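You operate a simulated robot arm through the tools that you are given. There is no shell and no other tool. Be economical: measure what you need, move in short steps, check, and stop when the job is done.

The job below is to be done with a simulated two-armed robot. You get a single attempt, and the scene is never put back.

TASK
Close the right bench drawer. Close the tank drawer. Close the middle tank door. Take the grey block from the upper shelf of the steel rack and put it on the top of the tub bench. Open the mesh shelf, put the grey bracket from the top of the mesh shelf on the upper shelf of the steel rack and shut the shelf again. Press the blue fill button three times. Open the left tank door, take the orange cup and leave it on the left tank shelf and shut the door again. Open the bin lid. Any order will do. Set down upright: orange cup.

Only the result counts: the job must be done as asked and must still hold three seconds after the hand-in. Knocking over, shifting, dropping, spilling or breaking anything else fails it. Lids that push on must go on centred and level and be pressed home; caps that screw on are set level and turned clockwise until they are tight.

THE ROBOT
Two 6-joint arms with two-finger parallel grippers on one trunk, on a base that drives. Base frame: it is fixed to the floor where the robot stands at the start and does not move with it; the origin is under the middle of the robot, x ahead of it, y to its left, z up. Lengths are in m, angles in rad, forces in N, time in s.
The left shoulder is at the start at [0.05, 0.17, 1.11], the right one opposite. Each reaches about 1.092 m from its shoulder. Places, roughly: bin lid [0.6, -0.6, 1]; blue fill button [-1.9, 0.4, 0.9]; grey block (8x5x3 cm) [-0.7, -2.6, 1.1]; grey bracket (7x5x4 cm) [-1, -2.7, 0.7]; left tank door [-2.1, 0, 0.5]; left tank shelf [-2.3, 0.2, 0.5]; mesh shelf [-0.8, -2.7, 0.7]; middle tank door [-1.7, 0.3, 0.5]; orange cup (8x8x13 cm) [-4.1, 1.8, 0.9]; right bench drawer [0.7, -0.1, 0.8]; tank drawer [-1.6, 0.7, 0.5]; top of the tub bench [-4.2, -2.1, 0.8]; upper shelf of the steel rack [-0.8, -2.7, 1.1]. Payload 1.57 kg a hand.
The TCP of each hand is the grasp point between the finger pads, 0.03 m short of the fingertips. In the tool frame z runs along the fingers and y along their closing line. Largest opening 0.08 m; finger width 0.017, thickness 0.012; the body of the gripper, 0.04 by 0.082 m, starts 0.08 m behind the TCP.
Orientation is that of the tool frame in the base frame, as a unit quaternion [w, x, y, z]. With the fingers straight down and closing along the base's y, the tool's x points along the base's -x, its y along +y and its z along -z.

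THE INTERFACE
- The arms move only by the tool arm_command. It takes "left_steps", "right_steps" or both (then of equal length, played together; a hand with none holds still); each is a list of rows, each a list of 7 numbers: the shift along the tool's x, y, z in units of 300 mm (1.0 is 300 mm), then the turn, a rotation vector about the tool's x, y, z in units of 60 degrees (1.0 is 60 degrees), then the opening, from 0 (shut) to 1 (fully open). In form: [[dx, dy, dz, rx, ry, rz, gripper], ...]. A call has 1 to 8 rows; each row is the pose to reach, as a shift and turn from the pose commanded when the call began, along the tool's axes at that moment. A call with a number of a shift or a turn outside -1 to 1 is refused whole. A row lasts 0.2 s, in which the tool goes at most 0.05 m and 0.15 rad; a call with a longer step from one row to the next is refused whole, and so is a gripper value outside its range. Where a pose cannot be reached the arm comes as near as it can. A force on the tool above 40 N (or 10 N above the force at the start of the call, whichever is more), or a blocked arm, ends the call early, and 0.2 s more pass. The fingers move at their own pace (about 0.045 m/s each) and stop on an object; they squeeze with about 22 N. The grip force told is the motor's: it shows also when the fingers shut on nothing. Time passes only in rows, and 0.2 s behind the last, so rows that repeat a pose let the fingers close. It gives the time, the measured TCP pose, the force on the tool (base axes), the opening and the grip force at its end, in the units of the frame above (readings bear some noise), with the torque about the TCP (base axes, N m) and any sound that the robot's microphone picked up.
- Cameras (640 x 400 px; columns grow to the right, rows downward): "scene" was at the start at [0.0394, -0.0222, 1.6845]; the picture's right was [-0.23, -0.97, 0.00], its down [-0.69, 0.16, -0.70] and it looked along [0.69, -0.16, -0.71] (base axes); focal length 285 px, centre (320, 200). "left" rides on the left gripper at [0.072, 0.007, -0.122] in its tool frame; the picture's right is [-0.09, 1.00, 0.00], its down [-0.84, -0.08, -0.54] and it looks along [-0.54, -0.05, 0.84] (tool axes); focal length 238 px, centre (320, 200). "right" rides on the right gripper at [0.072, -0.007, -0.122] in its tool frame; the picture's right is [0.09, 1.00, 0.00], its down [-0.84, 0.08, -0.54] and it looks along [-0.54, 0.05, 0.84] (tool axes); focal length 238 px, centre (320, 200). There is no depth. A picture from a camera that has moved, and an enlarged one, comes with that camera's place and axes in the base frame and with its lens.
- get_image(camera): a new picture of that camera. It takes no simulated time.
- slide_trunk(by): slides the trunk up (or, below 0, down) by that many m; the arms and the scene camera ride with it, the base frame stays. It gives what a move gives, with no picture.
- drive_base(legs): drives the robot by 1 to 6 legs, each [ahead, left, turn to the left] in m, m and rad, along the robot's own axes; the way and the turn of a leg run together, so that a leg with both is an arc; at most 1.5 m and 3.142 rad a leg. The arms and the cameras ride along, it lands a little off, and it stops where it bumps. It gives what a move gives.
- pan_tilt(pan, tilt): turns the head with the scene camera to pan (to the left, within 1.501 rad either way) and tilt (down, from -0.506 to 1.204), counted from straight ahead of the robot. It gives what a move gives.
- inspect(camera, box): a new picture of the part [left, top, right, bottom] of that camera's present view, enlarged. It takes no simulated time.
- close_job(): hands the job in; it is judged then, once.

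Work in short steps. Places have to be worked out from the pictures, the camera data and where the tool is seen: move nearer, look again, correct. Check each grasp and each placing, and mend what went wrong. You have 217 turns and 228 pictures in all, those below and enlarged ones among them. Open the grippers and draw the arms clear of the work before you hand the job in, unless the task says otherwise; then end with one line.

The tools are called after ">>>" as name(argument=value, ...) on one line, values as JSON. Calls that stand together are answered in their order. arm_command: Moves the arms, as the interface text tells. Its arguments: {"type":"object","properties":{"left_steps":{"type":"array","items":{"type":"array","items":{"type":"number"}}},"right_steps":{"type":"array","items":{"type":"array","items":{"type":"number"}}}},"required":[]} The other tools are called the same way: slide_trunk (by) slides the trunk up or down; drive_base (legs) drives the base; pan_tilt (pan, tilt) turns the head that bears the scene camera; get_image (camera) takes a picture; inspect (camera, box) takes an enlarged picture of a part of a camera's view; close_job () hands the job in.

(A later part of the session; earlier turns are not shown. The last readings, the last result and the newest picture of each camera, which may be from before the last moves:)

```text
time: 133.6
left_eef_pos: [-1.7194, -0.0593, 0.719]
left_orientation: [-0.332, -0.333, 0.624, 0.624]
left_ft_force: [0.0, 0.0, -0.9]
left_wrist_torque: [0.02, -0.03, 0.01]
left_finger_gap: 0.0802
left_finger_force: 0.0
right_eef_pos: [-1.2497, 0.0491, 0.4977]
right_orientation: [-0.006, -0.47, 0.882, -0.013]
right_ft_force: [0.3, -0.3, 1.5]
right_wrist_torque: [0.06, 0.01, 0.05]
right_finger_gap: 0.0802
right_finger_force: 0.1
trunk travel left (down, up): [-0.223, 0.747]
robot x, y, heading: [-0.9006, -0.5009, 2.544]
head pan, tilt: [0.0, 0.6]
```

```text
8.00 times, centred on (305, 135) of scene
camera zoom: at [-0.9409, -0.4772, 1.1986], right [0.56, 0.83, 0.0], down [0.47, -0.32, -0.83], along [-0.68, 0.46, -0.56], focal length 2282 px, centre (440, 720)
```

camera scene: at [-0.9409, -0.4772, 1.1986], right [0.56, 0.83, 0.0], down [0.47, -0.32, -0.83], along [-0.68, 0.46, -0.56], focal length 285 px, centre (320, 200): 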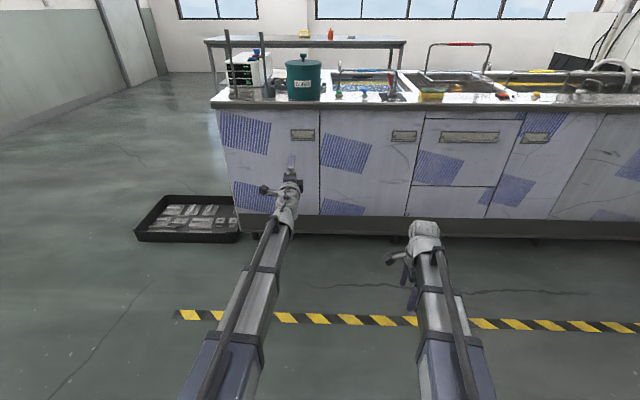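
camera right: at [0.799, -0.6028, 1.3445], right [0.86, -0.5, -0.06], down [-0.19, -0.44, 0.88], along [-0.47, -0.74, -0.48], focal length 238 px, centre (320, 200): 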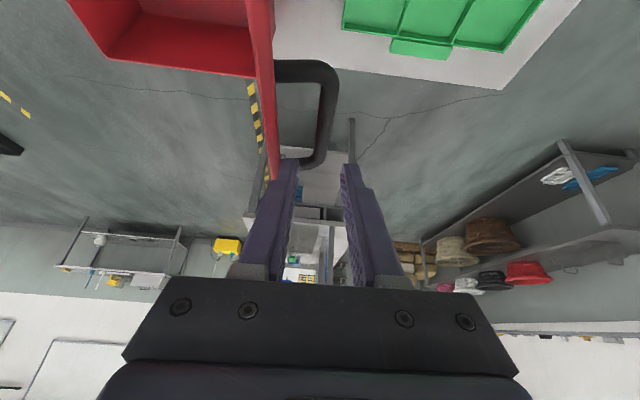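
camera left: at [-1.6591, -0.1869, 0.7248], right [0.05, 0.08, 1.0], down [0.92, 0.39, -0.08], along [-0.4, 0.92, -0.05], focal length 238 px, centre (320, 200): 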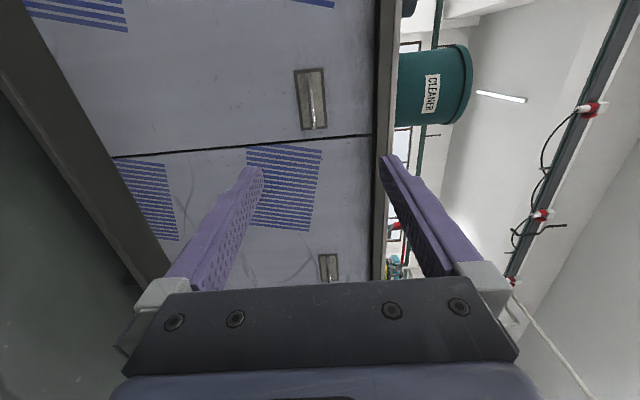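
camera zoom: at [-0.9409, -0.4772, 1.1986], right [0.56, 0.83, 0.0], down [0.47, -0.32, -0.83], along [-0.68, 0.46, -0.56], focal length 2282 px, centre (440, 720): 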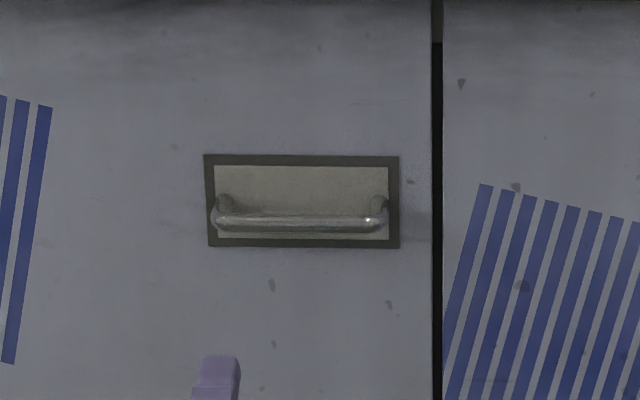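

The bar handle protrudes at z≈0.702, s≈-1.045. I trim height and approach.

>>> slide_trunk(by=-0.017)

>>> drive_base(legs=[[0.27, 0, 0]])

>>> get_image(camera="left")

>>> inspect(camera="scene", box=[240, 90, 400, 210])

```text
time: 134.2
left_eef_pos: [-1.7195, -0.06, 0.7018]
left_orientation: [-0.333, -0.333, 0.624, 0.624]
left_ft_force: [-0.7, -0.4, 0.2]
left_wrist_torque: [0.0, 0.0, 0.01]
left_finger_gap: 0.0799
left_finger_force: 0.1
right_eef_pos: [-1.2486, 0.049, 0.482]
right_orientation: [-0.006, -0.471, 0.882, -0.013]
right_ft_force: [-0.2, 0.5, -0.3]
right_wrist_torque: [-0.05, -0.03, -0.02]
right_finger_gap: 0.0799
right_finger_force: 0.0
trunk travel left (down, up): [-0.206, 0.764]
robot x, y, heading: [-0.9005, -0.5013, 2.544]
head pan, tilt: [0.0, 0.6]
```

```text
time: 136.2
left_eef_pos: [-1.9422, 0.0899, 0.7009]
left_orientation: [-0.332, -0.333, 0.624, 0.624]
left_ft_force: [0.2, -0.1, 0.6]
left_wrist_torque: [-0.02, 0.02, 0.0]
left_finger_gap: 0.08
left_finger_force: 0.0
right_eef_pos: [-1.4721, 0.2009, 0.4807]
right_orientation: [-0.005, -0.471, 0.882, -0.014]
right_ft_force: [-0.5, 1.2, -0.1]
right_wrist_torque: [0.0, 0.0, 0.0]
right_finger_gap: 0.0802
right_finger_force: 0.1
trunk travel left (down, up): [-0.206, 0.764]
robot x, y, heading: [-1.1218, -0.3512, 2.548]
head pan, tilt: [0.0, 0.6]
```

```text
163 pictures are left
camera left: at [-1.8821, -0.0365, 0.7078], right [0.05, 0.08, 1.0], down [0.92, 0.39, -0.08], along [-0.4, 0.92, -0.05], focal length 238 px, centre (320, 200)
```

left: 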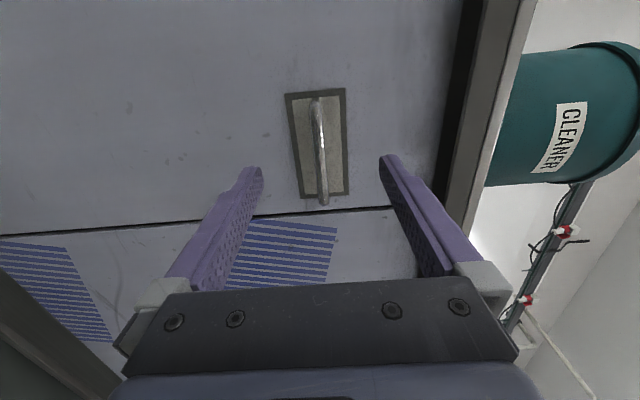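

```text
3.33 times, centred on (320, 150) of scene
camera zoom: at [-1.1635, -0.3261, 1.1816], right [0.56, 0.83, 0.0], down [0.47, -0.32, -0.83], along [-0.68, 0.46, -0.56], focal length 951 px, centre (320, 367)
```

zoom: 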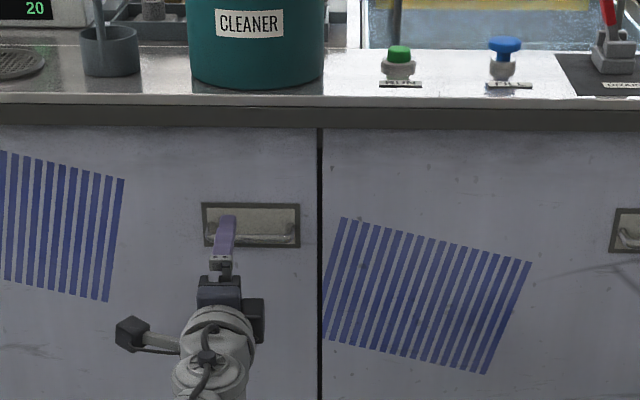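

The bar is centred between the fingers. I advance 5.5 cm with the arm and close.

>>> arm_command(left_steps=[[-0.02, 0, 0.07, 0, 0, 0, 1], [-0.04, 0, 0.14, 0, 0, 0, 1], [-0.04, 0, 0.183, 0, 0, 0, 1]])

>>> get_image(camera="left")

```text
time: 137.0
left_eef_pos: [-1.9821, 0.1319, 0.7021]
left_orientation: [-0.333, -0.332, 0.624, 0.625]
left_ft_force: [0.0, -0.6, 0.2]
left_wrist_torque: [0.0, -0.01, -0.04]
left_finger_gap: 0.0799
left_finger_force: 0.0
right_eef_pos: [-1.4713, 0.2008, 0.4805]
right_orientation: [-0.006, -0.47, 0.883, -0.013]
right_ft_force: [0.2, -0.5, -0.2]
right_wrist_torque: [-0.03, 0.02, 0.02]
right_finger_gap: 0.0801
right_finger_force: 0.0
trunk travel left (down, up): [-0.206, 0.764]
robot x, y, heading: [-1.124, -0.3513, 2.542]
head pan, tilt: [0.0, 0.6]
```

```text
161 pictures are left
camera left: at [-1.9216, 0.0041, 0.7078], right [0.05, 0.08, 1.0], down [0.92, 0.39, -0.08], along [-0.4, 0.92, -0.05], focal length 238 px, centre (320, 200)
```

left: 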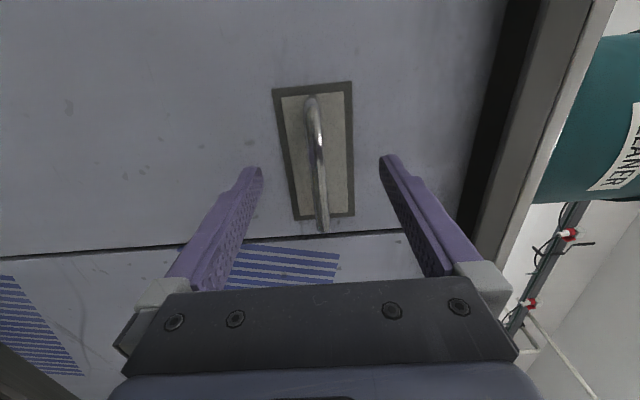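

By the image geometry the bar is ~2 cm ahead of the TCP, i.e. between the finger ends. I advance 1 cm more and close.

>>> arm_command(left_steps=[[0, 0, 0.035, 0, 0, 0, 1], [0, 0, 0.035, 0, 0, 0, 0.6], [0, 0, 0.035, 0, 0, 0, 0.3], [0, 0, 0.035, 0, 0, 0, 0], [0, 0, 0.035, 0, 0, 0, 0], [0, 0, 0.035, 0, 0, 0, 0], [0, 0, 0.035, 0, 0, 0, 0]])

>>> get_image(camera="left")

```text
time: 138.6
left_eef_pos: [-1.9911, 0.1374, 0.699]
left_orientation: [-0.333, -0.333, 0.624, 0.624]
left_ft_force: [2.9, -3.3, -13.5]
left_wrist_torque: [-0.09, -0.15, -0.01]
left_finger_gap: 0.0109
left_finger_force: 29.1
right_eef_pos: [-1.4715, 0.2011, 0.4804]
right_orientation: [-0.006, -0.47, 0.883, -0.014]
right_ft_force: [0.3, -0.1, -0.1]
right_wrist_torque: [-0.04, 0.01, 0.01]
right_finger_gap: 0.08
right_finger_force: 0.2
trunk travel left (down, up): [-0.206, 0.764]
robot x, y, heading: [-1.1243, -0.3529, 2.548]
head pan, tilt: [0.0, 0.6]
```

```text
160 pictures are left
camera left: at [-1.9302, 0.0098, 0.7066], right [0.05, 0.08, 1.0], down [0.92, 0.39, -0.08], along [-0.4, 0.92, -0.05], focal length 238 px, centre (320, 200)
```

left: 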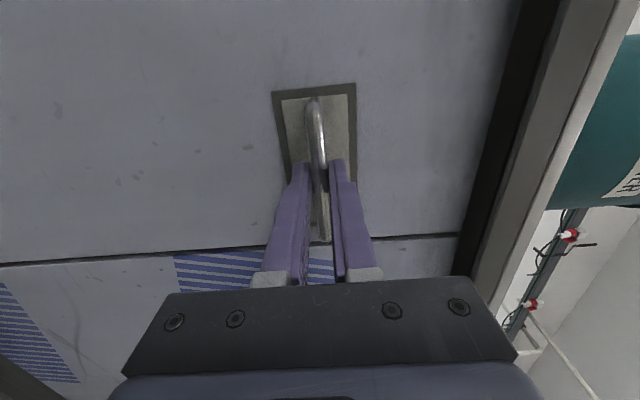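

Gripped on the bar (gap 1.1 cm). I pull the door open by backing the base 12 cm.

>>> drive_base(legs=[[-0.12, 0.0, 0]])

>>> get_image(camera="scene")

```text
time: 139.5
left_eef_pos: [-1.9537, 0.1066, 0.6988]
left_orientation: [-0.336, -0.335, 0.623, 0.622]
left_ft_force: [-0.1, 1.1, -13.1]
left_wrist_torque: [-0.15, -0.13, -0.1]
left_finger_gap: 0.0109
left_finger_force: 28.7
right_eef_pos: [-1.4313, 0.1728, 0.4798]
right_orientation: [-0.006, -0.471, 0.882, -0.014]
right_ft_force: [0.4, 0.0, -0.6]
right_wrist_torque: [0.03, 0.0, 0.0]
right_finger_gap: 0.0799
right_finger_force: 0.1
trunk travel left (down, up): [-0.206, 0.764]
robot x, y, heading: [-1.0827, -0.3763, 2.545]
head pan, tilt: [0.0, 0.6]
stopped in leg 1: the force on the tool passed its limit at 55 N (the readings are from after the stop); the commanded pose is now the measured one
```

```text
159 pictures are left
camera scene: at [-1.1244, -0.3529, 1.1815], right [0.56, 0.83, 0.0], down [0.47, -0.32, -0.82], along [-0.68, 0.46, -0.57], focal length 285 px, centre (320, 200)
```

scene: 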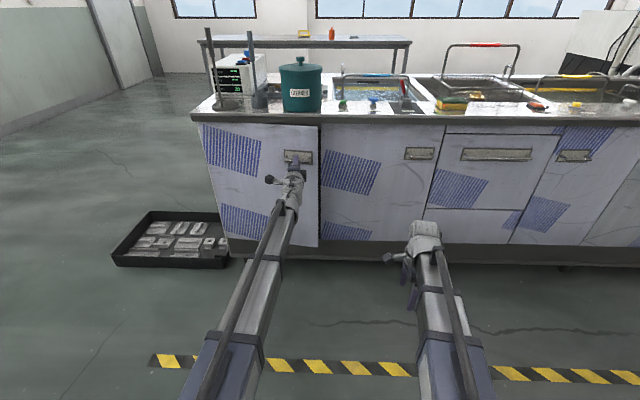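

The door has popped open about 5 cm. I keep pulling gently.

>>> drive_base(legs=[[-0.06, 0.0, 0]])

>>> drive_base(legs=[[-0.06, 0.01, 0]])

>>> get_image(camera="left")

>>> get_image(camera="scene")

```text
time: 140.4
left_eef_pos: [-1.9342, 0.0868, 0.6991]
left_orientation: [-0.338, -0.338, 0.621, 0.621]
left_ft_force: [0.5, -0.4, -12.6]
left_wrist_torque: [-0.16, -0.15, 0.01]
left_finger_gap: 0.0108
left_finger_force: 28.2
right_eef_pos: [-1.4101, 0.157, 0.4803]
right_orientation: [-0.006, -0.471, 0.882, -0.013]
right_ft_force: [0.0, -0.2, 0.4]
right_wrist_torque: [0.0, -0.01, -0.01]
right_finger_gap: 0.0801
right_finger_force: 0.1
trunk travel left (down, up): [-0.206, 0.764]
robot x, y, heading: [-1.0602, -0.3924, 2.541]
head pan, tilt: [0.0, 0.6]
stopped in leg 1: the force on the tool passed its limit at 56 N (the readings are from after the stop); the commanded pose is now the measured one
```

```text
time: 141.4
left_eef_pos: [-1.8915, 0.0461, 0.7001]
left_orientation: [-0.338, -0.339, 0.62, 0.621]
left_ft_force: [-14.0, -7.6, -9.2]
left_wrist_torque: [-0.16, -0.02, 0.31]
left_finger_gap: 0.0111
left_finger_force: 29.1
right_eef_pos: [-1.3662, 0.1146, 0.481]
right_orientation: [-0.004, -0.471, 0.882, -0.013]
right_ft_force: [0.0, 0.4, 0.6]
right_wrist_torque: [0.0, 0.0, -0.04]
right_finger_gap: 0.0798
right_finger_force: 0.1
trunk travel left (down, up): [-0.206, 0.764]
robot x, y, heading: [-1.013, -0.4328, 2.546]
head pan, tilt: [0.0, 0.6]
```

```text
158 pictures are left
camera left: at [-1.8282, -0.0815, 0.7065], right [0.05, 0.08, 1.0], down [0.91, 0.41, -0.08], along [-0.41, 0.91, -0.05], focal length 238 px, centre (320, 200)
```

left: 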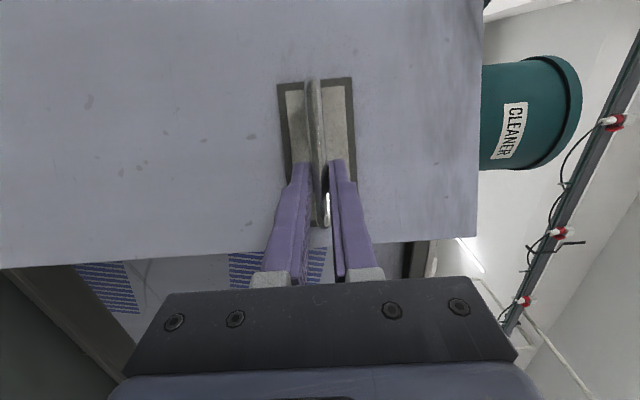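

```text
157 pictures are left
camera scene: at [-1.0584, -0.4109, 1.1815], right [0.56, 0.83, 0.0], down [0.47, -0.32, -0.82], along [-0.68, 0.46, -0.57], focal length 285 px, centre (320, 200)
```

scene: 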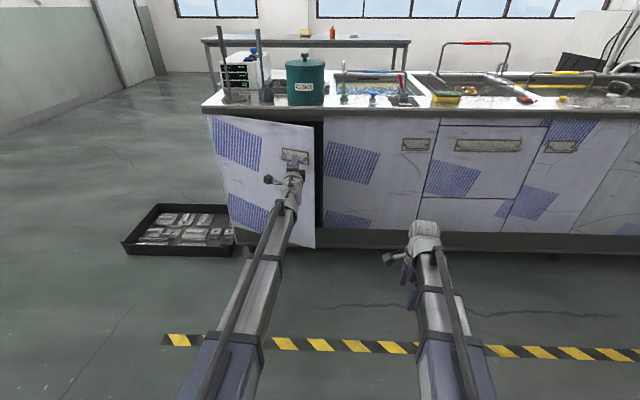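

The door is about 23° open. I swing it further with the arm along the hinge arc (radius ~0.335 m), yawing the hand partly along.

>>> arm_command(left_steps=[[0.078, 0, -0.115, 0, -0.06, 0, 0], [0.168, 0, -0.218, 0, -0.12, 0, 0], [0.271, 0, -0.31, 0, -0.18, 0, 0], [0.383, 0, -0.389, 0, -0.24, 0, 0]])

>>> get_image(camera="scene")

```text
time: 142.4
left_eef_pos: [-1.8548, -0.1133, 0.6992]
left_orientation: [-0.258, -0.257, 0.659, 0.658]
left_ft_force: [14.5, 1.0, -16.2]
left_wrist_torque: [-0.21, -0.23, 0.17]
left_finger_gap: 0.0108
left_finger_force: 28.4
right_eef_pos: [-1.3661, 0.1168, 0.4797]
right_orientation: [-0.005, -0.471, 0.882, -0.013]
right_ft_force: [-0.2, 0.1, 0.3]
right_wrist_torque: [0.02, 0.01, -0.02]
right_finger_gap: 0.0802
right_finger_force: 0.1
trunk travel left (down, up): [-0.206, 0.764]
robot x, y, heading: [-1.0171, -0.433, 2.546]
head pan, tilt: [0.0, 0.6]
```

```text
156 pictures are left
camera scene: at [-1.0572, -0.4103, 1.1814], right [0.56, 0.83, 0.0], down [0.47, -0.32, -0.82], along [-0.68, 0.46, -0.57], focal length 285 px, centre (320, 200)
```

scene: 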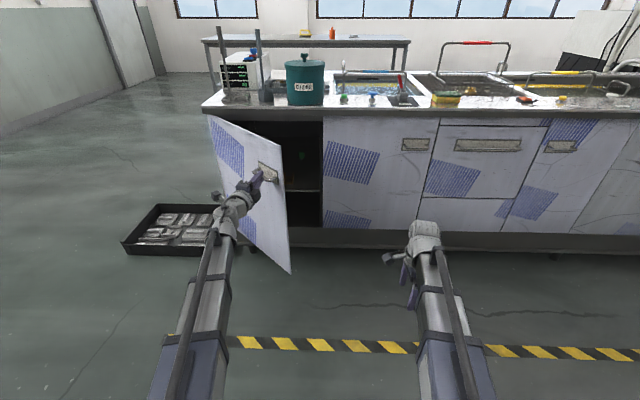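

About 50° now, and the shelf is visible inside. I continue the swing.

>>> arm_command(left_steps=[[0.103, 0, -0.093, 0, -0.06, 0, 0], [0.214, 0, -0.172, 0, -0.12, 0, 0], [0.335, 0, -0.237, 0, -0.18, 0, 0], [0.463, 0, -0.287, 0, -0.24, 0, 0], [0.596, 0, -0.32, 0, -0.3, 0, 0]])

>>> get_image(camera="scene")

```text
time: 143.6
left_eef_pos: [-1.9226, -0.31, 0.7001]
left_orientation: [-0.153, -0.152, 0.691, 0.69]
left_ft_force: [11.9, -7.8, -17.2]
left_wrist_torque: [-0.34, -0.24, 0.32]
left_finger_gap: 0.011
left_finger_force: 28.7
right_eef_pos: [-1.3654, 0.1146, 0.4804]
right_orientation: [-0.006, -0.471, 0.882, -0.014]
right_ft_force: [0.3, 0.2, 0.1]
right_wrist_torque: [0.01, 0.02, -0.02]
right_finger_gap: 0.08
right_finger_force: 0.0
trunk travel left (down, up): [-0.206, 0.764]
robot x, y, heading: [-1.0217, -0.4327, 2.543]
head pan, tilt: [0.0, 0.6]
```

```text
155 pictures are left
camera scene: at [-1.0577, -0.4111, 1.1815], right [0.56, 0.83, 0.0], down [0.47, -0.32, -0.82], along [-0.68, 0.46, -0.57], focal length 285 px, centre (320, 200)
```

scene: 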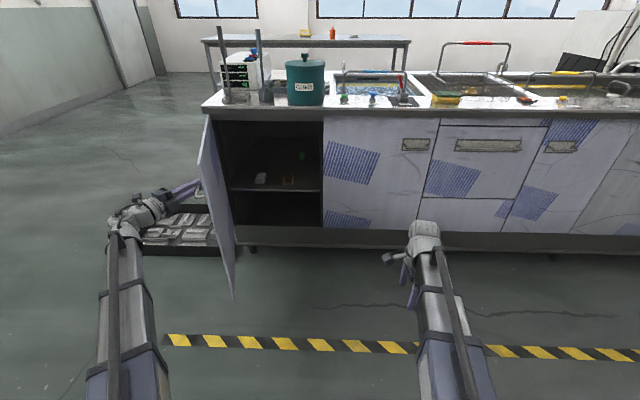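

The door is ~80° open. I release and draw the hand back, and look into the cabinet.

>>> arm_command(left_steps=[[0, 0, 0, 0, 0, 0, 0.5], [0, 0, 0, 0, 0, 0, 0.8], [0, 0, -0.12, 0, 0, 0, 1], [0, 0, -0.25, 0, 0, 0, 1], [0, 0, -0.38, 0, 0, 0, 1], [0, 0, -0.5, 0, 0, 0, 1]])

>>> inspect(camera="scene", box=[170, 100, 350, 260])

```text
time: 145.0
left_eef_pos: [-1.8556, -0.441, 0.701]
left_orientation: [-0.152, -0.151, 0.691, 0.691]
left_ft_force: [0.7, -0.1, -0.2]
left_wrist_torque: [0.02, -0.03, -0.01]
left_finger_gap: 0.08
left_finger_force: 0.1
right_eef_pos: [-1.3649, 0.1149, 0.4812]
right_orientation: [-0.005, -0.47, 0.882, -0.013]
right_ft_force: [0.5, 0.2, -0.9]
right_wrist_torque: [-0.02, -0.03, 0.01]
right_finger_gap: 0.0802
right_finger_force: 0.0
trunk travel left (down, up): [-0.206, 0.764]
robot x, y, heading: [-1.0161, -0.4372, 2.548]
head pan, tilt: [0.0, 0.6]
```

```text
2.50 times, centred on (260, 180) of scene
camera zoom: at [-1.0569, -0.4108, 1.1816], right [0.56, 0.83, 0.0], down [0.47, -0.32, -0.82], along [-0.68, 0.46, -0.57], focal length 713 px, centre (470, 250)
```

zoom: 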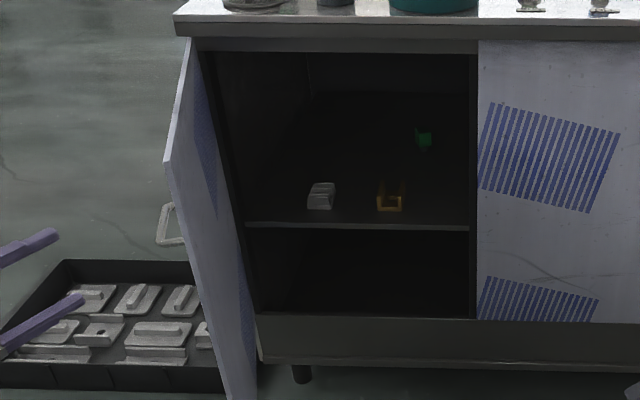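

The shelf holds a few small items, with free room at front right (s≈-1.03). I leave the door open for now and head for the steel rack first: back off, raise the trunk, turn and look.

>>> drive_base(legs=[[-0.45, 0, 0]])

>>> slide_trunk(by=0.4)

>>> drive_base(legs=[[0, 0, 2.15]])

>>> pan_tilt(pan=0.0, tilt=0.35)

>>> get_image(camera="scene")

```text
time: 147.7
left_eef_pos: [-1.4839, -0.6984, 0.7014]
left_orientation: [-0.154, -0.154, 0.689, 0.691]
left_ft_force: [0.3, 0.0, 0.0]
left_wrist_torque: [-0.02, -0.02, -0.01]
left_finger_gap: 0.0801
left_finger_force: 0.0
right_eef_pos: [-0.9965, -0.138, 0.4816]
right_orientation: [-0.006, -0.474, 0.88, -0.013]
right_ft_force: [1.0, -0.6, 0.1]
right_wrist_torque: [0.0, -0.04, -0.02]
right_finger_gap: 0.0798
right_finger_force: 0.0
trunk travel left (down, up): [-0.206, 0.764]
robot x, y, heading: [-0.6451, -0.6879, 2.558]
head pan, tilt: [0.0, 0.6]
```

```text
time: 151.5
left_eef_pos: [-1.4835, -0.6988, 1.101]
left_orientation: [-0.154, -0.154, 0.69, 0.691]
left_ft_force: [-0.6, 0.4, 1.1]
left_wrist_torque: [0.02, -0.02, 0.0]
left_finger_gap: 0.08
left_finger_force: 0.0
right_eef_pos: [-0.9959, -0.138, 0.8803]
right_orientation: [-0.006, -0.474, 0.88, -0.014]
right_ft_force: [0.0, 0.1, -0.4]
right_wrist_torque: [0.02, 0.01, 0.01]
right_finger_gap: 0.0801
right_finger_force: 0.1
trunk travel left (down, up): [-0.606, 0.364]
robot x, y, heading: [-0.6436, -0.6861, 2.552]
head pan, tilt: [0.0, 0.6]
```

```text
time: 157.1
left_eef_pos: [-0.15, -1.3644, 1.1015]
left_orientation: [0.684, 0.683, -0.181, -0.181]
left_ft_force: [0.0, -0.1, -0.8]
left_wrist_torque: [-0.02, -0.03, 0.01]
left_finger_gap: 0.0797
left_finger_force: 0.1
right_eef_pos: [-0.8877, -1.2876, 0.8812]
right_orientation: [-0.009, 1.0, 0.015, 0.011]
right_ft_force: [-0.4, -0.4, 0.8]
right_wrist_torque: [0.01, 0.02, 0.02]
right_finger_gap: 0.08
right_finger_force: 0.1
trunk travel left (down, up): [-0.606, 0.364]
robot x, y, heading: [-0.6461, -0.6845, -1.547]
head pan, tilt: [0.0, 0.6]
```

```text
time: 157.9
left_eef_pos: [-0.1502, -1.3646, 1.1013]
left_orientation: [0.684, 0.683, -0.18, -0.181]
left_ft_force: [-0.2, 0.1, 0.5]
left_wrist_torque: [0.0, 0.01, 0.02]
left_finger_gap: 0.0804
left_finger_force: 0.1
right_eef_pos: [-0.8879, -1.2888, 0.8812]
right_orientation: [-0.009, 1.0, 0.015, 0.011]
right_ft_force: [-0.3, -0.4, 0.1]
right_wrist_torque: [0.02, -0.01, 0.01]
right_finger_gap: 0.0802
right_finger_force: 0.1
trunk travel left (down, up): [-0.606, 0.364]
robot x, y, heading: [-0.6424, -0.6856, -1.546]
head pan, tilt: [0.0, 0.351]
```

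```text
153 pictures are left
camera scene: at [-0.6421, -0.7421, 1.6043], right [-1.0, -0.02, 0.0], down [-0.01, 0.34, -0.94], along [0.02, -0.94, -0.34], focal length 285 px, centre (320, 200)
```

scene: 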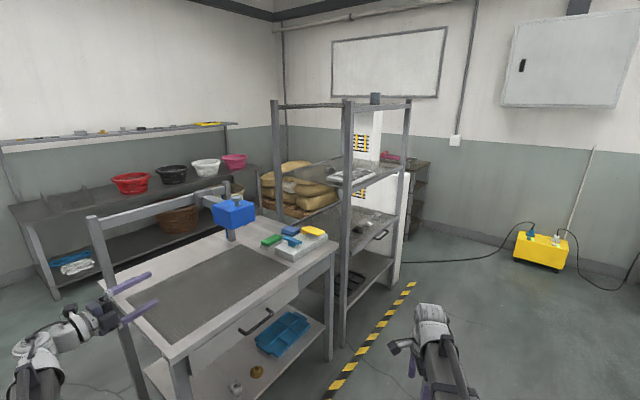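

The rack stands behind a small work table. I zoom in on it.

>>> inspect(camera="scene", box=[220, 80, 440, 220])

>>> inspect(camera="scene", box=[300, 160, 460, 360])

```text
2.86 times, centred on (330, 150) of scene
camera zoom: at [-0.6421, -0.7421, 1.6043], right [-1.0, -0.02, 0.0], down [-0.01, 0.34, -0.94], along [0.02, -0.94, -0.34], focal length 815 px, centre (291, 343)
```

zoom: 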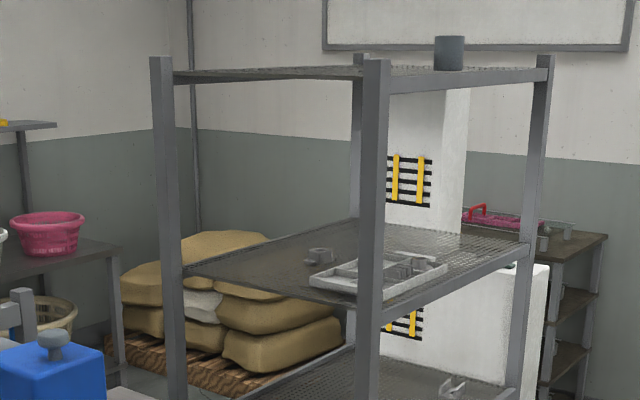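

```text
2.00 times, centred on (380, 260) of scene
camera zoom: at [-0.6421, -0.7421, 1.6043], right [-1.0, -0.02, 0.0], down [-0.01, 0.34, -0.94], along [0.02, -0.94, -0.34], focal length 570 px, centre (200, 80)
```

zoom: 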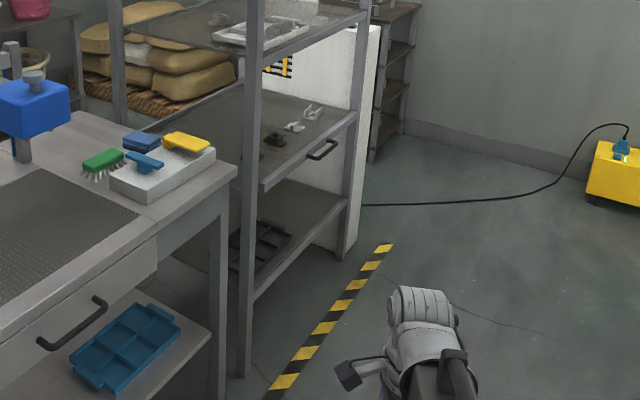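

The rack's open front (0.8 m wide, mesh shelf with pull handle at z≈0.7) runs from (-0.77,-2.25) to (-1.26,-2.89), facing the lower-left of the room. I drive round to stand square in front of it.

>>> drive_base(legs=[[0, -1.29, 0], [1.18, 0, 0], [0, 0, 0.92]])

>>> get_image(camera="scene")

```text
time: 172.2
left_eef_pos: [-1.0584, -1.8904, 1.1022]
left_orientation: [0.693, 0.691, 0.143, 0.145]
left_ft_force: [-0.3, 0.2, -0.7]
left_wrist_torque: [-0.05, 0.01, 0.0]
left_finger_gap: 0.0799
left_finger_force: 0.0
right_eef_pos: [-1.5626, -2.436, 0.8813]
right_orientation: [-0.013, 0.887, 0.462, 0.005]
right_ft_force: [0.1, -0.9, 0.5]
right_wrist_torque: [0.02, -0.01, 0.0]
right_finger_gap: 0.0799
right_finger_force: 0.0
trunk travel left (down, up): [-0.606, 0.364]
robot x, y, heading: [-1.8944, -1.8759, -0.623]
head pan, tilt: [0.0, 0.351]
```

```text
150 pictures are left
camera scene: at [-1.8548, -1.9126, 1.6043], right [-0.58, -0.81, 0.0], down [-0.28, 0.2, -0.94], along [0.77, -0.54, -0.34], focal length 285 px, centre (320, 200)
```

scene: 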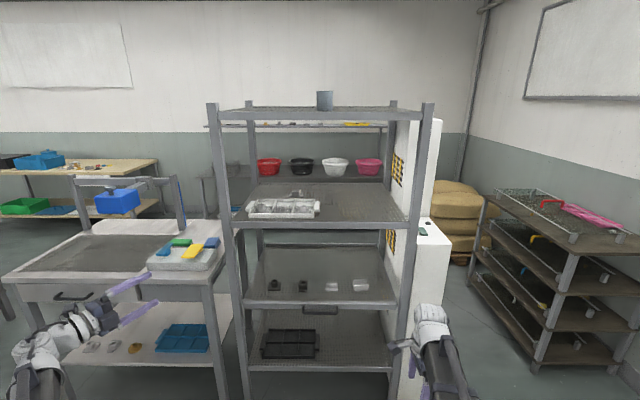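

Now squarely in front. I zoom in on the upper shelf and the mesh shelf.

>>> inspect(camera="scene", box=[210, 150, 440, 240])

>>> inspect(camera="scene", box=[210, 240, 440, 380])

```text
2.78 times, centred on (325, 195) of scene
camera zoom: at [-1.8548, -1.9126, 1.6043], right [-0.58, -0.81, 0.0], down [-0.28, 0.2, -0.94], along [0.77, -0.54, -0.34], focal length 794 px, centre (306, 214)
```

zoom: 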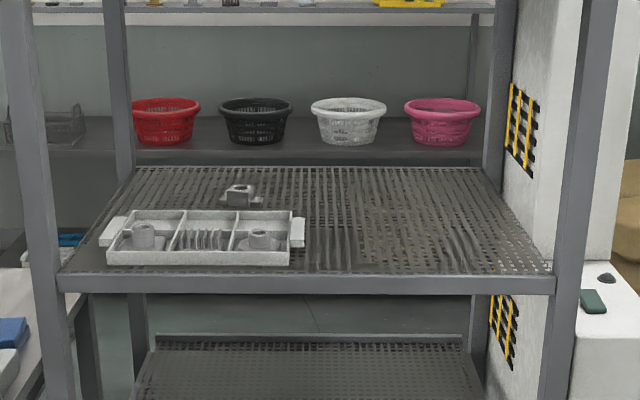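

```text
2.78 times, centred on (325, 310) of scene
camera zoom: at [-1.8548, -1.9126, 1.6043], right [-0.58, -0.81, 0.0], down [-0.28, 0.2, -0.94], along [0.77, -0.54, -0.34], focal length 794 px, centre (306, -106)
```

zoom: 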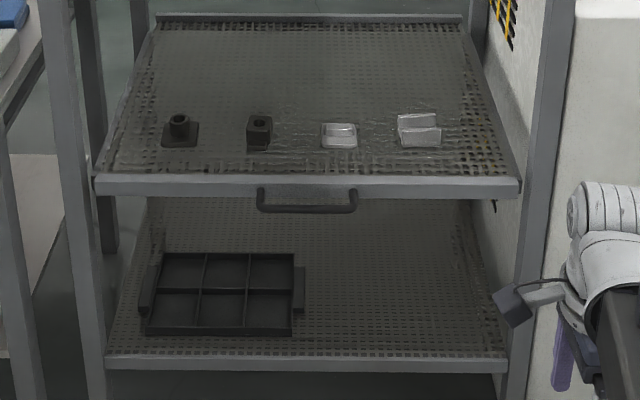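

The grey block sits behind the white tray on the upper shelf (ahead 1.47, left 0.13); the mesh shelf has a bar handle dead ahead at z≈0.66, bracket on its right. First I straighten the left hand forward in the middle for the shelf handle.

>>> arm_command(left_steps=[[-0.12, 0, 0.103, 0, 0.064, 0, 1], [-0.241, 0, 0.206, 0, 0.128, 0, 1], [-0.362, 0, 0.308, 0, 0.193, 0, 1], [-0.483, 0, 0.411, 0, 0.257, 0, 1], [-0.603, 0, 0.514, 0, 0.321, 0, 1], [-0.724, 0, 0.617, 0, 0.386, 0, 1], [-0.845, 0, 0.719, 0, 0.45, 0, 1], [-0.965, 0, 0.822, 0, 0.514, 0, 1]])

>>> slide_trunk(by=-0.4)

>>> get_image(camera="left")

>>> get_image(camera="scene")

```text
time: 174.0
left_eef_pos: [-1.2266, -2.2318, 1.1012]
left_orientation: [0.629, 0.628, 0.323, 0.324]
left_ft_force: [-0.3, 0.2, 0.4]
left_wrist_torque: [-0.02, 0.0, 0.01]
left_finger_gap: 0.08
left_finger_force: 0.2
left hand out of reach, approached as far as the arm can: row 5
right_eef_pos: [-1.562, -2.4359, 0.8815]
right_orientation: [-0.013, 0.887, 0.461, 0.006]
right_ft_force: [0.3, 0.5, 0.2]
right_wrist_torque: [-0.04, 0.02, -0.02]
right_finger_gap: 0.0802
right_finger_force: 0.1
trunk travel left (down, up): [-0.606, 0.364]
robot x, y, heading: [-1.9007, -1.8785, -0.615]
head pan, tilt: [0.0, 0.351]
```

```text
time: 177.9
left_eef_pos: [-1.2262, -2.2315, 0.7014]
left_orientation: [0.63, 0.629, 0.323, 0.323]
left_ft_force: [0.3, -0.9, -0.4]
left_wrist_torque: [0.0, 0.0, 0.0]
left_finger_gap: 0.0801
left_finger_force: 0.0
right_eef_pos: [-1.5625, -2.4356, 0.481]
right_orientation: [-0.013, 0.887, 0.461, 0.006]
right_ft_force: [-0.5, 0.0, 0.3]
right_wrist_torque: [0.01, 0.0, 0.01]
right_finger_gap: 0.0804
right_finger_force: 0.0
trunk travel left (down, up): [-0.206, 0.764]
robot x, y, heading: [-1.8992, -1.8771, -0.615]
head pan, tilt: [0.0, 0.351]
```

```text
147 pictures are left
camera left: at [-1.2843, -2.1012, 0.7078], right [-0.05, -0.07, 1.0], down [-0.93, -0.36, -0.08], along [0.37, -0.93, -0.05], focal length 238 px, centre (320, 200)
```

left: 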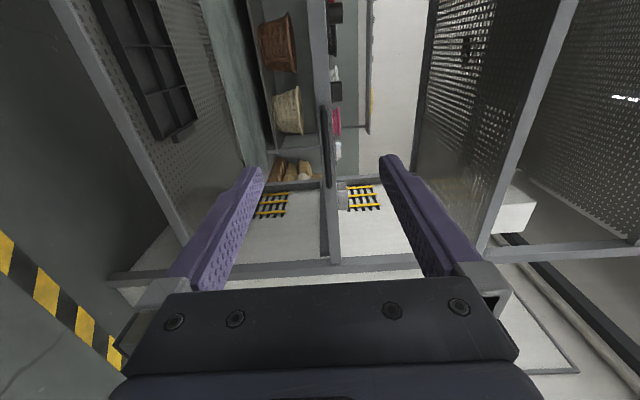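

```text
146 pictures are left
camera scene: at [-1.8549, -1.9127, 1.2044], right [-0.58, -0.81, 0.0], down [-0.28, 0.2, -0.94], along [0.77, -0.54, -0.34], focal length 285 px, centre (320, 200)
```

scene: 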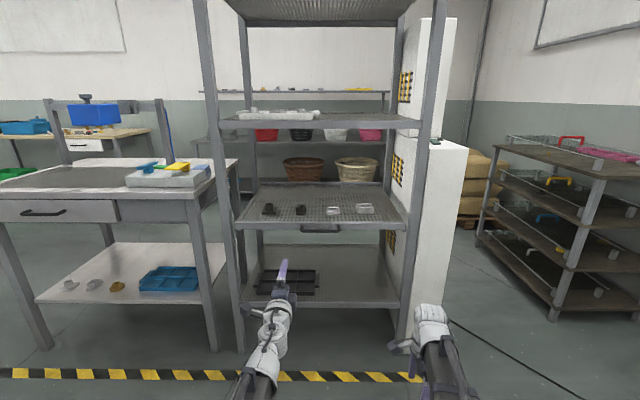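

The shelf's bar handle is at z≈0.705, dead ahead. I centre the hand laterally, trim height and approach.

>>> arm_command(left_steps=[[-0.15, 0, 0, 0, 0, 0, 1], [-0.3, 0, 0, 0, 0, 0, 1]])

>>> slide_trunk(by=0.004)

>>> drive_base(legs=[[0.25, 0, 0]])

>>> get_image(camera="left")

>>> inspect(camera="scene", box=[200, 170, 440, 330])

```text
time: 178.5
left_eef_pos: [-1.2799, -2.3052, 0.7005]
left_orientation: [0.629, 0.629, 0.323, 0.323]
left_ft_force: [-0.2, -0.5, 0.6]
left_wrist_torque: [0.02, 0.02, 0.01]
left_finger_gap: 0.08
left_finger_force: 0.1
right_eef_pos: [-1.5633, -2.4357, 0.4799]
right_orientation: [-0.012, 0.888, 0.461, 0.006]
right_ft_force: [0.9, 0.7, 0.8]
right_wrist_torque: [-0.04, 0.0, 0.02]
right_finger_gap: 0.0801
right_finger_force: 0.0
trunk travel left (down, up): [-0.206, 0.764]
robot x, y, heading: [-1.8991, -1.8784, -0.615]
head pan, tilt: [0.0, 0.351]
```

```text
time: 179.0
left_eef_pos: [-1.2801, -2.3063, 0.7054]
left_orientation: [0.629, 0.629, 0.323, 0.323]
left_ft_force: [0.3, -0.4, -0.3]
left_wrist_torque: [0.0, -0.01, -0.03]
left_finger_gap: 0.08
left_finger_force: 0.0
right_eef_pos: [-1.5627, -2.4355, 0.4861]
right_orientation: [-0.013, 0.888, 0.46, 0.006]
right_ft_force: [-0.2, -0.7, 0.2]
right_wrist_torque: [-0.02, 0.01, -0.01]
right_finger_gap: 0.0799
right_finger_force: 0.0
trunk travel left (down, up): [-0.21, 0.76]
robot x, y, heading: [-1.8987, -1.8753, -0.62]
head pan, tilt: [0.0, 0.351]
```

```text
time: 180.8
left_eef_pos: [-1.0766, -2.4554, 0.7052]
left_orientation: [0.63, 0.63, 0.32, 0.321]
left_ft_force: [0.6, 0.4, -0.1]
left_wrist_torque: [0.0, -0.02, -0.01]
left_finger_gap: 0.0797
left_finger_force: 0.0
right_eef_pos: [-1.3588, -2.584, 0.4853]
right_orientation: [-0.013, 0.888, 0.46, 0.006]
right_ft_force: [-0.2, 0.3, -1.4]
right_wrist_torque: [0.01, 0.01, 0.03]
right_finger_gap: 0.0802
right_finger_force: 0.1
trunk travel left (down, up): [-0.21, 0.76]
robot x, y, heading: [-1.695, -2.0286, -0.622]
head pan, tilt: [0.0, 0.351]
```

```text
145 pictures are left
camera left: at [-1.1333, -2.3252, 0.7117], right [-0.05, -0.07, 1.0], down [-0.93, -0.36, -0.08], along [0.36, -0.93, -0.05], focal length 238 px, centre (320, 200)
```

left: 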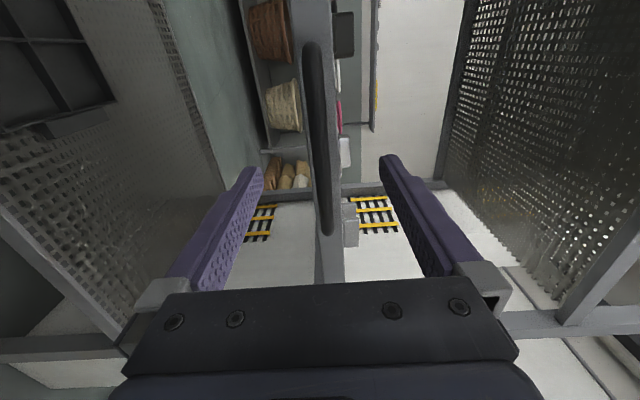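

```text
2.50 times, centred on (320, 250) of scene
camera zoom: at [-1.649, -2.0602, 1.2083], right [-0.58, -0.81, 0.0], down [-0.28, 0.2, -0.94], along [0.76, -0.55, -0.34], focal length 713 px, centre (320, 75)
```

zoom: 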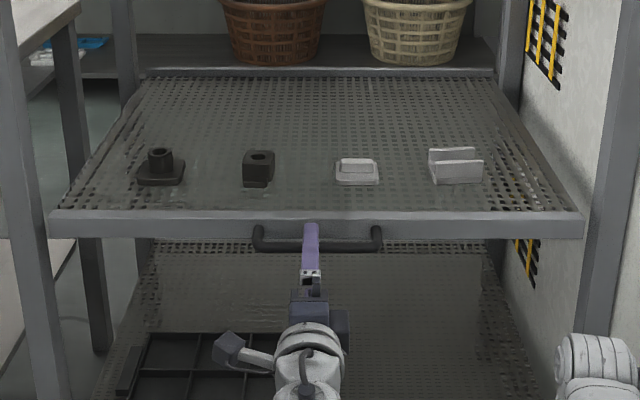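

The bar is about 6 cm ahead of the TCP, centred. I advance 5 cm and grip.

>>> arm_command(left_steps=[[0, 0, 0.06, 0, 0, 0, 1], [0, 0, 0.12, 0, 0, 0, 1], [0, 0, 0.165, 0, 0, 0, 1], [0, 0, 0.165, 0, 0, 0, 0.5], [0, 0, 0.165, 0, 0, 0, 0], [0, 0, 0.165, 0, 0, 0, 0], [0, 0, 0.165, 0, 0, 0, 0], [0, 0, 0.165, 0, 0, 0, 0]])

>>> get_image(camera="left")

```text
time: 182.6
left_eef_pos: [-1.0361, -2.4842, 0.704]
left_orientation: [0.63, 0.629, 0.321, 0.322]
left_ft_force: [0.2, 1.0, 9.2]
left_wrist_torque: [-0.03, -0.05, -0.03]
left_finger_gap: 0.0139
left_finger_force: 22.5
right_eef_pos: [-1.3595, -2.5846, 0.485]
right_orientation: [-0.013, 0.889, 0.459, 0.006]
right_ft_force: [-0.6, 0.1, -0.3]
right_wrist_torque: [0.03, 0.03, 0.0]
right_finger_gap: 0.08
right_finger_force: 0.0
trunk travel left (down, up): [-0.21, 0.76]
robot x, y, heading: [-1.6883, -2.0263, -0.623]
head pan, tilt: [0.0, 0.351]
```

```text
143 pictures are left
camera left: at [-1.0936, -2.3542, 0.7123], right [-0.06, -0.07, 1.0], down [-0.93, -0.36, -0.08], along [0.36, -0.93, -0.05], focal length 238 px, centre (320, 200)
```

left: 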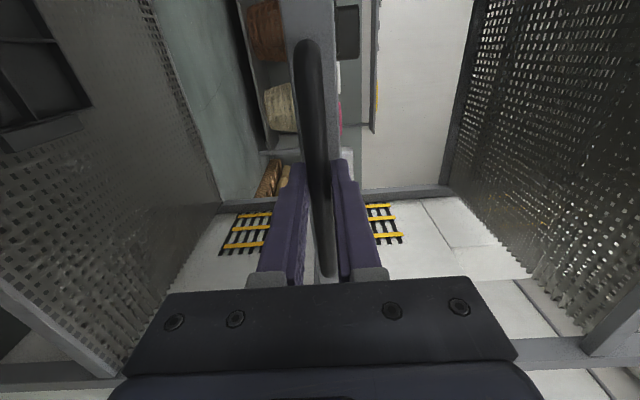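

Gripped. I pull the shelf out by backing the base, gently at first.

>>> drive_base(legs=[[-0.03, 0, 0]])

>>> drive_base(legs=[[-0.1, 0, 0]])

>>> inspect(camera="scene", box=[200, 150, 440, 310])

```text
time: 183.4
left_eef_pos: [-1.0606, -2.4672, 0.7047]
left_orientation: [0.63, 0.629, 0.321, 0.323]
left_ft_force: [1.3, 1.0, 10.8]
left_wrist_torque: [-0.01, -0.04, -0.3]
left_finger_gap: 0.014
left_finger_force: 30.3
right_eef_pos: [-1.3832, -2.5674, 0.4865]
right_orientation: [-0.012, 0.889, 0.458, 0.007]
right_ft_force: [1.2, 1.1, -0.3]
right_wrist_torque: [0.03, 0.02, -0.02]
right_finger_gap: 0.0801
right_finger_force: 0.1
trunk travel left (down, up): [-0.21, 0.76]
robot x, y, heading: [-1.7178, -2.0069, -0.62]
head pan, tilt: [0.0, 0.351]
```

```text
time: 184.6
left_eef_pos: [-1.1429, -2.4081, 0.7056]
left_orientation: [0.63, 0.629, 0.322, 0.322]
left_ft_force: [6.5, 9.1, 10.0]
left_wrist_torque: [-0.03, -0.08, -0.15]
left_finger_gap: 0.0138
left_finger_force: 30.2
right_eef_pos: [-1.4658, -2.5074, 0.4858]
right_orientation: [-0.012, 0.889, 0.457, 0.006]
right_ft_force: [0.6, 0.0, -0.2]
right_wrist_torque: [-0.02, -0.02, 0.04]
right_finger_gap: 0.0802
right_finger_force: 0.0
trunk travel left (down, up): [-0.21, 0.76]
robot x, y, heading: [-1.8004, -1.9481, -0.627]
head pan, tilt: [0.0, 0.351]
```

```text
2.50 times, centred on (320, 230) of scene
camera zoom: at [-1.7558, -1.9825, 1.2085], right [-0.58, -0.81, 0.0], down [-0.28, 0.2, -0.94], along [0.76, -0.55, -0.34], focal length 713 px, centre (320, 125)
```

zoom: 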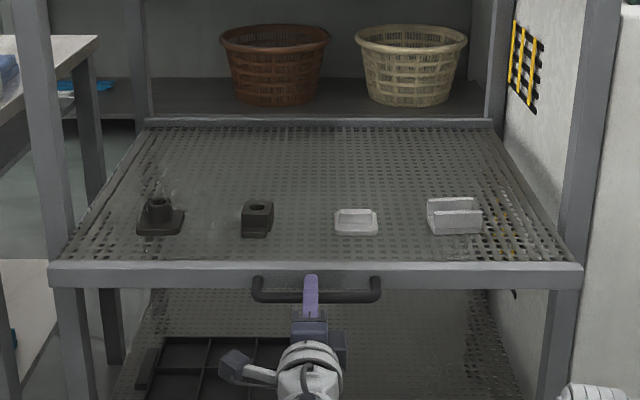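

The shelf slides out with the hand, items staying put. I pull another 15 cm.

>>> drive_base(legs=[[-0.15, 0, 0]])

>>> get_image(camera="scene")

```text
time: 186.0
left_eef_pos: [-1.2659, -2.3179, 0.7048]
left_orientation: [0.63, 0.629, 0.322, 0.323]
left_ft_force: [10.8, 14.7, 9.9]
left_wrist_torque: [0.0, -0.1, 0.13]
left_finger_gap: 0.0139
left_finger_force: 29.9
right_eef_pos: [-1.591, -2.419, 0.4859]
right_orientation: [-0.012, 0.889, 0.457, 0.005]
right_ft_force: [-0.7, 0.9, -0.1]
right_wrist_torque: [0.0, -0.05, -0.01]
right_finger_gap: 0.0802
right_finger_force: 0.1
trunk travel left (down, up): [-0.21, 0.76]
robot x, y, heading: [-1.923, -1.8592, -0.624]
head pan, tilt: [0.0, 0.351]
```

```text
141 pictures are left
camera scene: at [-1.8791, -1.8929, 1.2085], right [-0.59, -0.81, 0.0], down [-0.28, 0.2, -0.94], along [0.76, -0.55, -0.34], focal length 285 px, centre (320, 200)
```

scene: 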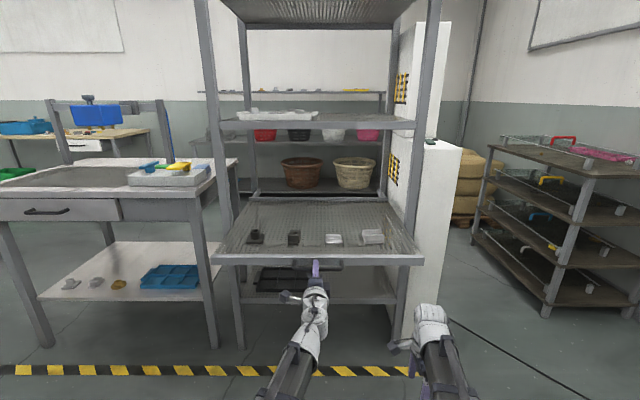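

Shelf is open 28 cm. I release the handle, back off and raise the trunk to bring the right hand above the shelf level.

>>> arm_command(left_steps=[[0, 0, 0, 0, 0, 0, 0.6], [0, 0, 0, 0, 0, 0, 1], [0, 0, 0, 0, 0, 0, 1]])

>>> drive_base(legs=[[-0.15, 0, 0]])

>>> slide_trunk(by=0.4)

>>> inspect(camera="scene", box=[210, 200, 450, 360])

```text
time: 186.8
left_eef_pos: [-1.265, -2.3189, 0.7055]
left_orientation: [0.63, 0.629, 0.322, 0.322]
left_ft_force: [-0.2, -1.3, 1.0]
left_wrist_torque: [-0.03, 0.01, 0.01]
left_finger_gap: 0.0801
left_finger_force: 0.1
right_eef_pos: [-1.5898, -2.4199, 0.4851]
right_orientation: [-0.013, 0.889, 0.457, 0.006]
right_ft_force: [0.7, -1.0, -0.3]
right_wrist_torque: [0.0, 0.02, 0.02]
right_finger_gap: 0.08
right_finger_force: 0.1
trunk travel left (down, up): [-0.21, 0.76]
robot x, y, heading: [-1.9206, -1.8591, -0.626]
head pan, tilt: [0.0, 0.351]
```

```text
time: 188.1
left_eef_pos: [-1.3858, -2.2322, 0.7042]
left_orientation: [0.63, 0.629, 0.322, 0.322]
left_ft_force: [0.0, 0.0, -0.6]
left_wrist_torque: [0.0, -0.02, 0.0]
left_finger_gap: 0.08
left_finger_force: 0.1
right_eef_pos: [-1.71, -2.3342, 0.4858]
right_orientation: [-0.012, 0.89, 0.457, 0.006]
right_ft_force: [0.6, -0.1, 0.1]
right_wrist_torque: [0.02, 0.02, 0.04]
right_finger_gap: 0.0802
right_finger_force: 0.0
trunk travel left (down, up): [-0.21, 0.76]
robot x, y, heading: [-2.0466, -1.7697, -0.625]
head pan, tilt: [0.0, 0.351]
```

```text
time: 192.0
left_eef_pos: [-1.3854, -2.2322, 1.1054]
left_orientation: [0.63, 0.629, 0.322, 0.323]
left_ft_force: [-0.3, 0.6, -0.2]
left_wrist_torque: [0.03, -0.01, -0.03]
left_finger_gap: 0.0799
left_finger_force: 0.1
right_eef_pos: [-1.7105, -2.3345, 0.8846]
right_orientation: [-0.014, 0.889, 0.457, 0.006]
right_ft_force: [0.5, 0.7, 0.1]
right_wrist_torque: [0.0, 0.0, 0.01]
right_finger_gap: 0.0803
right_finger_force: 0.0
trunk travel left (down, up): [-0.61, 0.36]
robot x, y, heading: [-2.0431, -1.7737, -0.624]
head pan, tilt: [0.0, 0.351]
```

```text
2.50 times, centred on (330, 280) of scene
camera zoom: at [-1.9983, -1.8082, 1.6083], right [-0.59, -0.81, 0.0], down [-0.28, 0.2, -0.94], along [0.76, -0.55, -0.34], focal length 713 px, centre (295, 0)
```

zoom: 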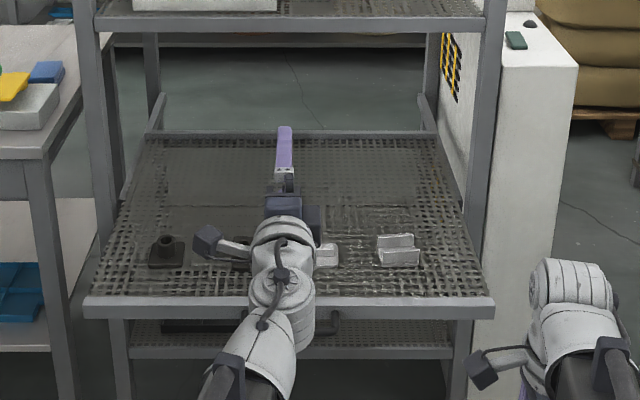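

The U-shaped bracket is at about [-1.27, -2.56, 0.76]. I drive ahead and bring the right hand near above it for a close look.

>>> drive_base(legs=[[0.3, 0, 0]])

>>> arm_command(right_steps=[[0.06, 0.1, 0, 0, 0, 0, 1], [0.12, 0.2, 0, 0, 0, 0, 1], [0.18, 0.3, 0, 0, 0, 0, 1], [0.247, 0.4, 0, 0, 0, 0, 1]])

>>> get_image(camera="right")

>>> get_image(camera="scene")

```text
time: 194.0
left_eef_pos: [-1.1436, -2.4082, 1.1049]
left_orientation: [0.63, 0.629, 0.322, 0.322]
left_ft_force: [-0.3, -0.5, -0.8]
left_wrist_torque: [-0.03, -0.01, -0.01]
left_finger_gap: 0.08
left_finger_force: 0.1
right_eef_pos: [-1.4689, -2.5089, 0.8846]
right_orientation: [-0.013, 0.889, 0.457, 0.006]
right_ft_force: [-0.4, 0.1, 0.3]
right_wrist_torque: [0.01, 0.01, -0.01]
right_finger_gap: 0.0802
right_finger_force: 0.1
trunk travel left (down, up): [-0.61, 0.36]
robot x, y, heading: [-1.8015, -1.9477, -0.625]
head pan, tilt: [0.0, 0.351]
```

```text
time: 195.0
left_eef_pos: [-1.1427, -2.4084, 1.105]
left_orientation: [0.63, 0.629, 0.322, 0.322]
left_ft_force: [0.4, 0.0, 0.5]
left_wrist_torque: [0.02, 0.02, -0.01]
left_finger_gap: 0.08
left_finger_force: 0.0
right_eef_pos: [-1.3276, -2.5191, 0.8852]
right_orientation: [-0.013, 0.89, 0.456, 0.006]
right_ft_force: [0.4, -0.5, 0.2]
right_wrist_torque: [0.0, 0.0, -0.01]
right_finger_gap: 0.0798
right_finger_force: 0.0
trunk travel left (down, up): [-0.61, 0.36]
robot x, y, heading: [-1.7967, -1.948, -0.628]
head pan, tilt: [0.0, 0.351]
```

```text
139 pictures are left
camera right: at [-1.2903, -2.459, 1.0094], right [0.86, -0.51, -0.02], down [-0.42, -0.74, 0.52], along [-0.28, -0.44, -0.85], focal length 238 px, centre (320, 200)
```

right: 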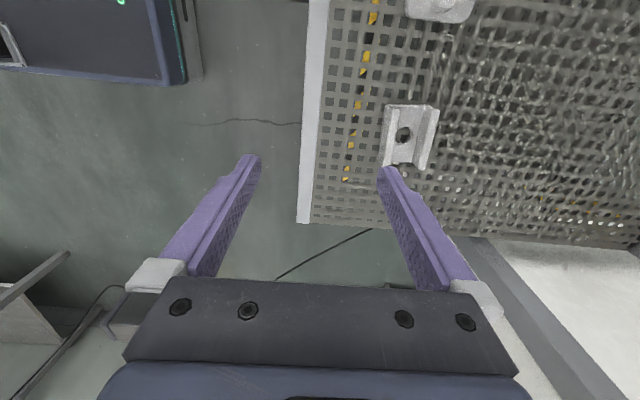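

```text
138 pictures are left
camera scene: at [-1.7565, -1.9832, 1.6083], right [-0.59, -0.81, 0.0], down [-0.28, 0.2, -0.94], along [0.76, -0.55, -0.34], focal length 285 px, centre (320, 200)
```

scene: 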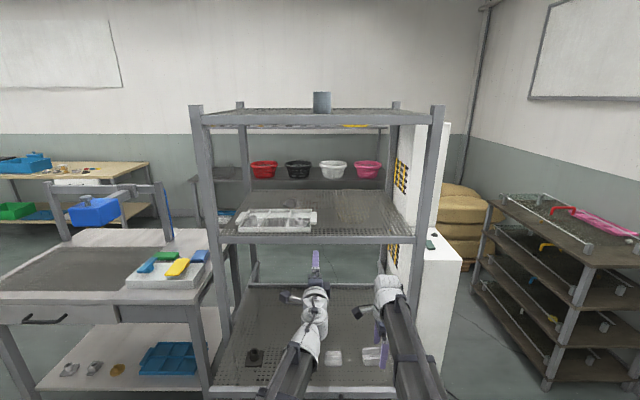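

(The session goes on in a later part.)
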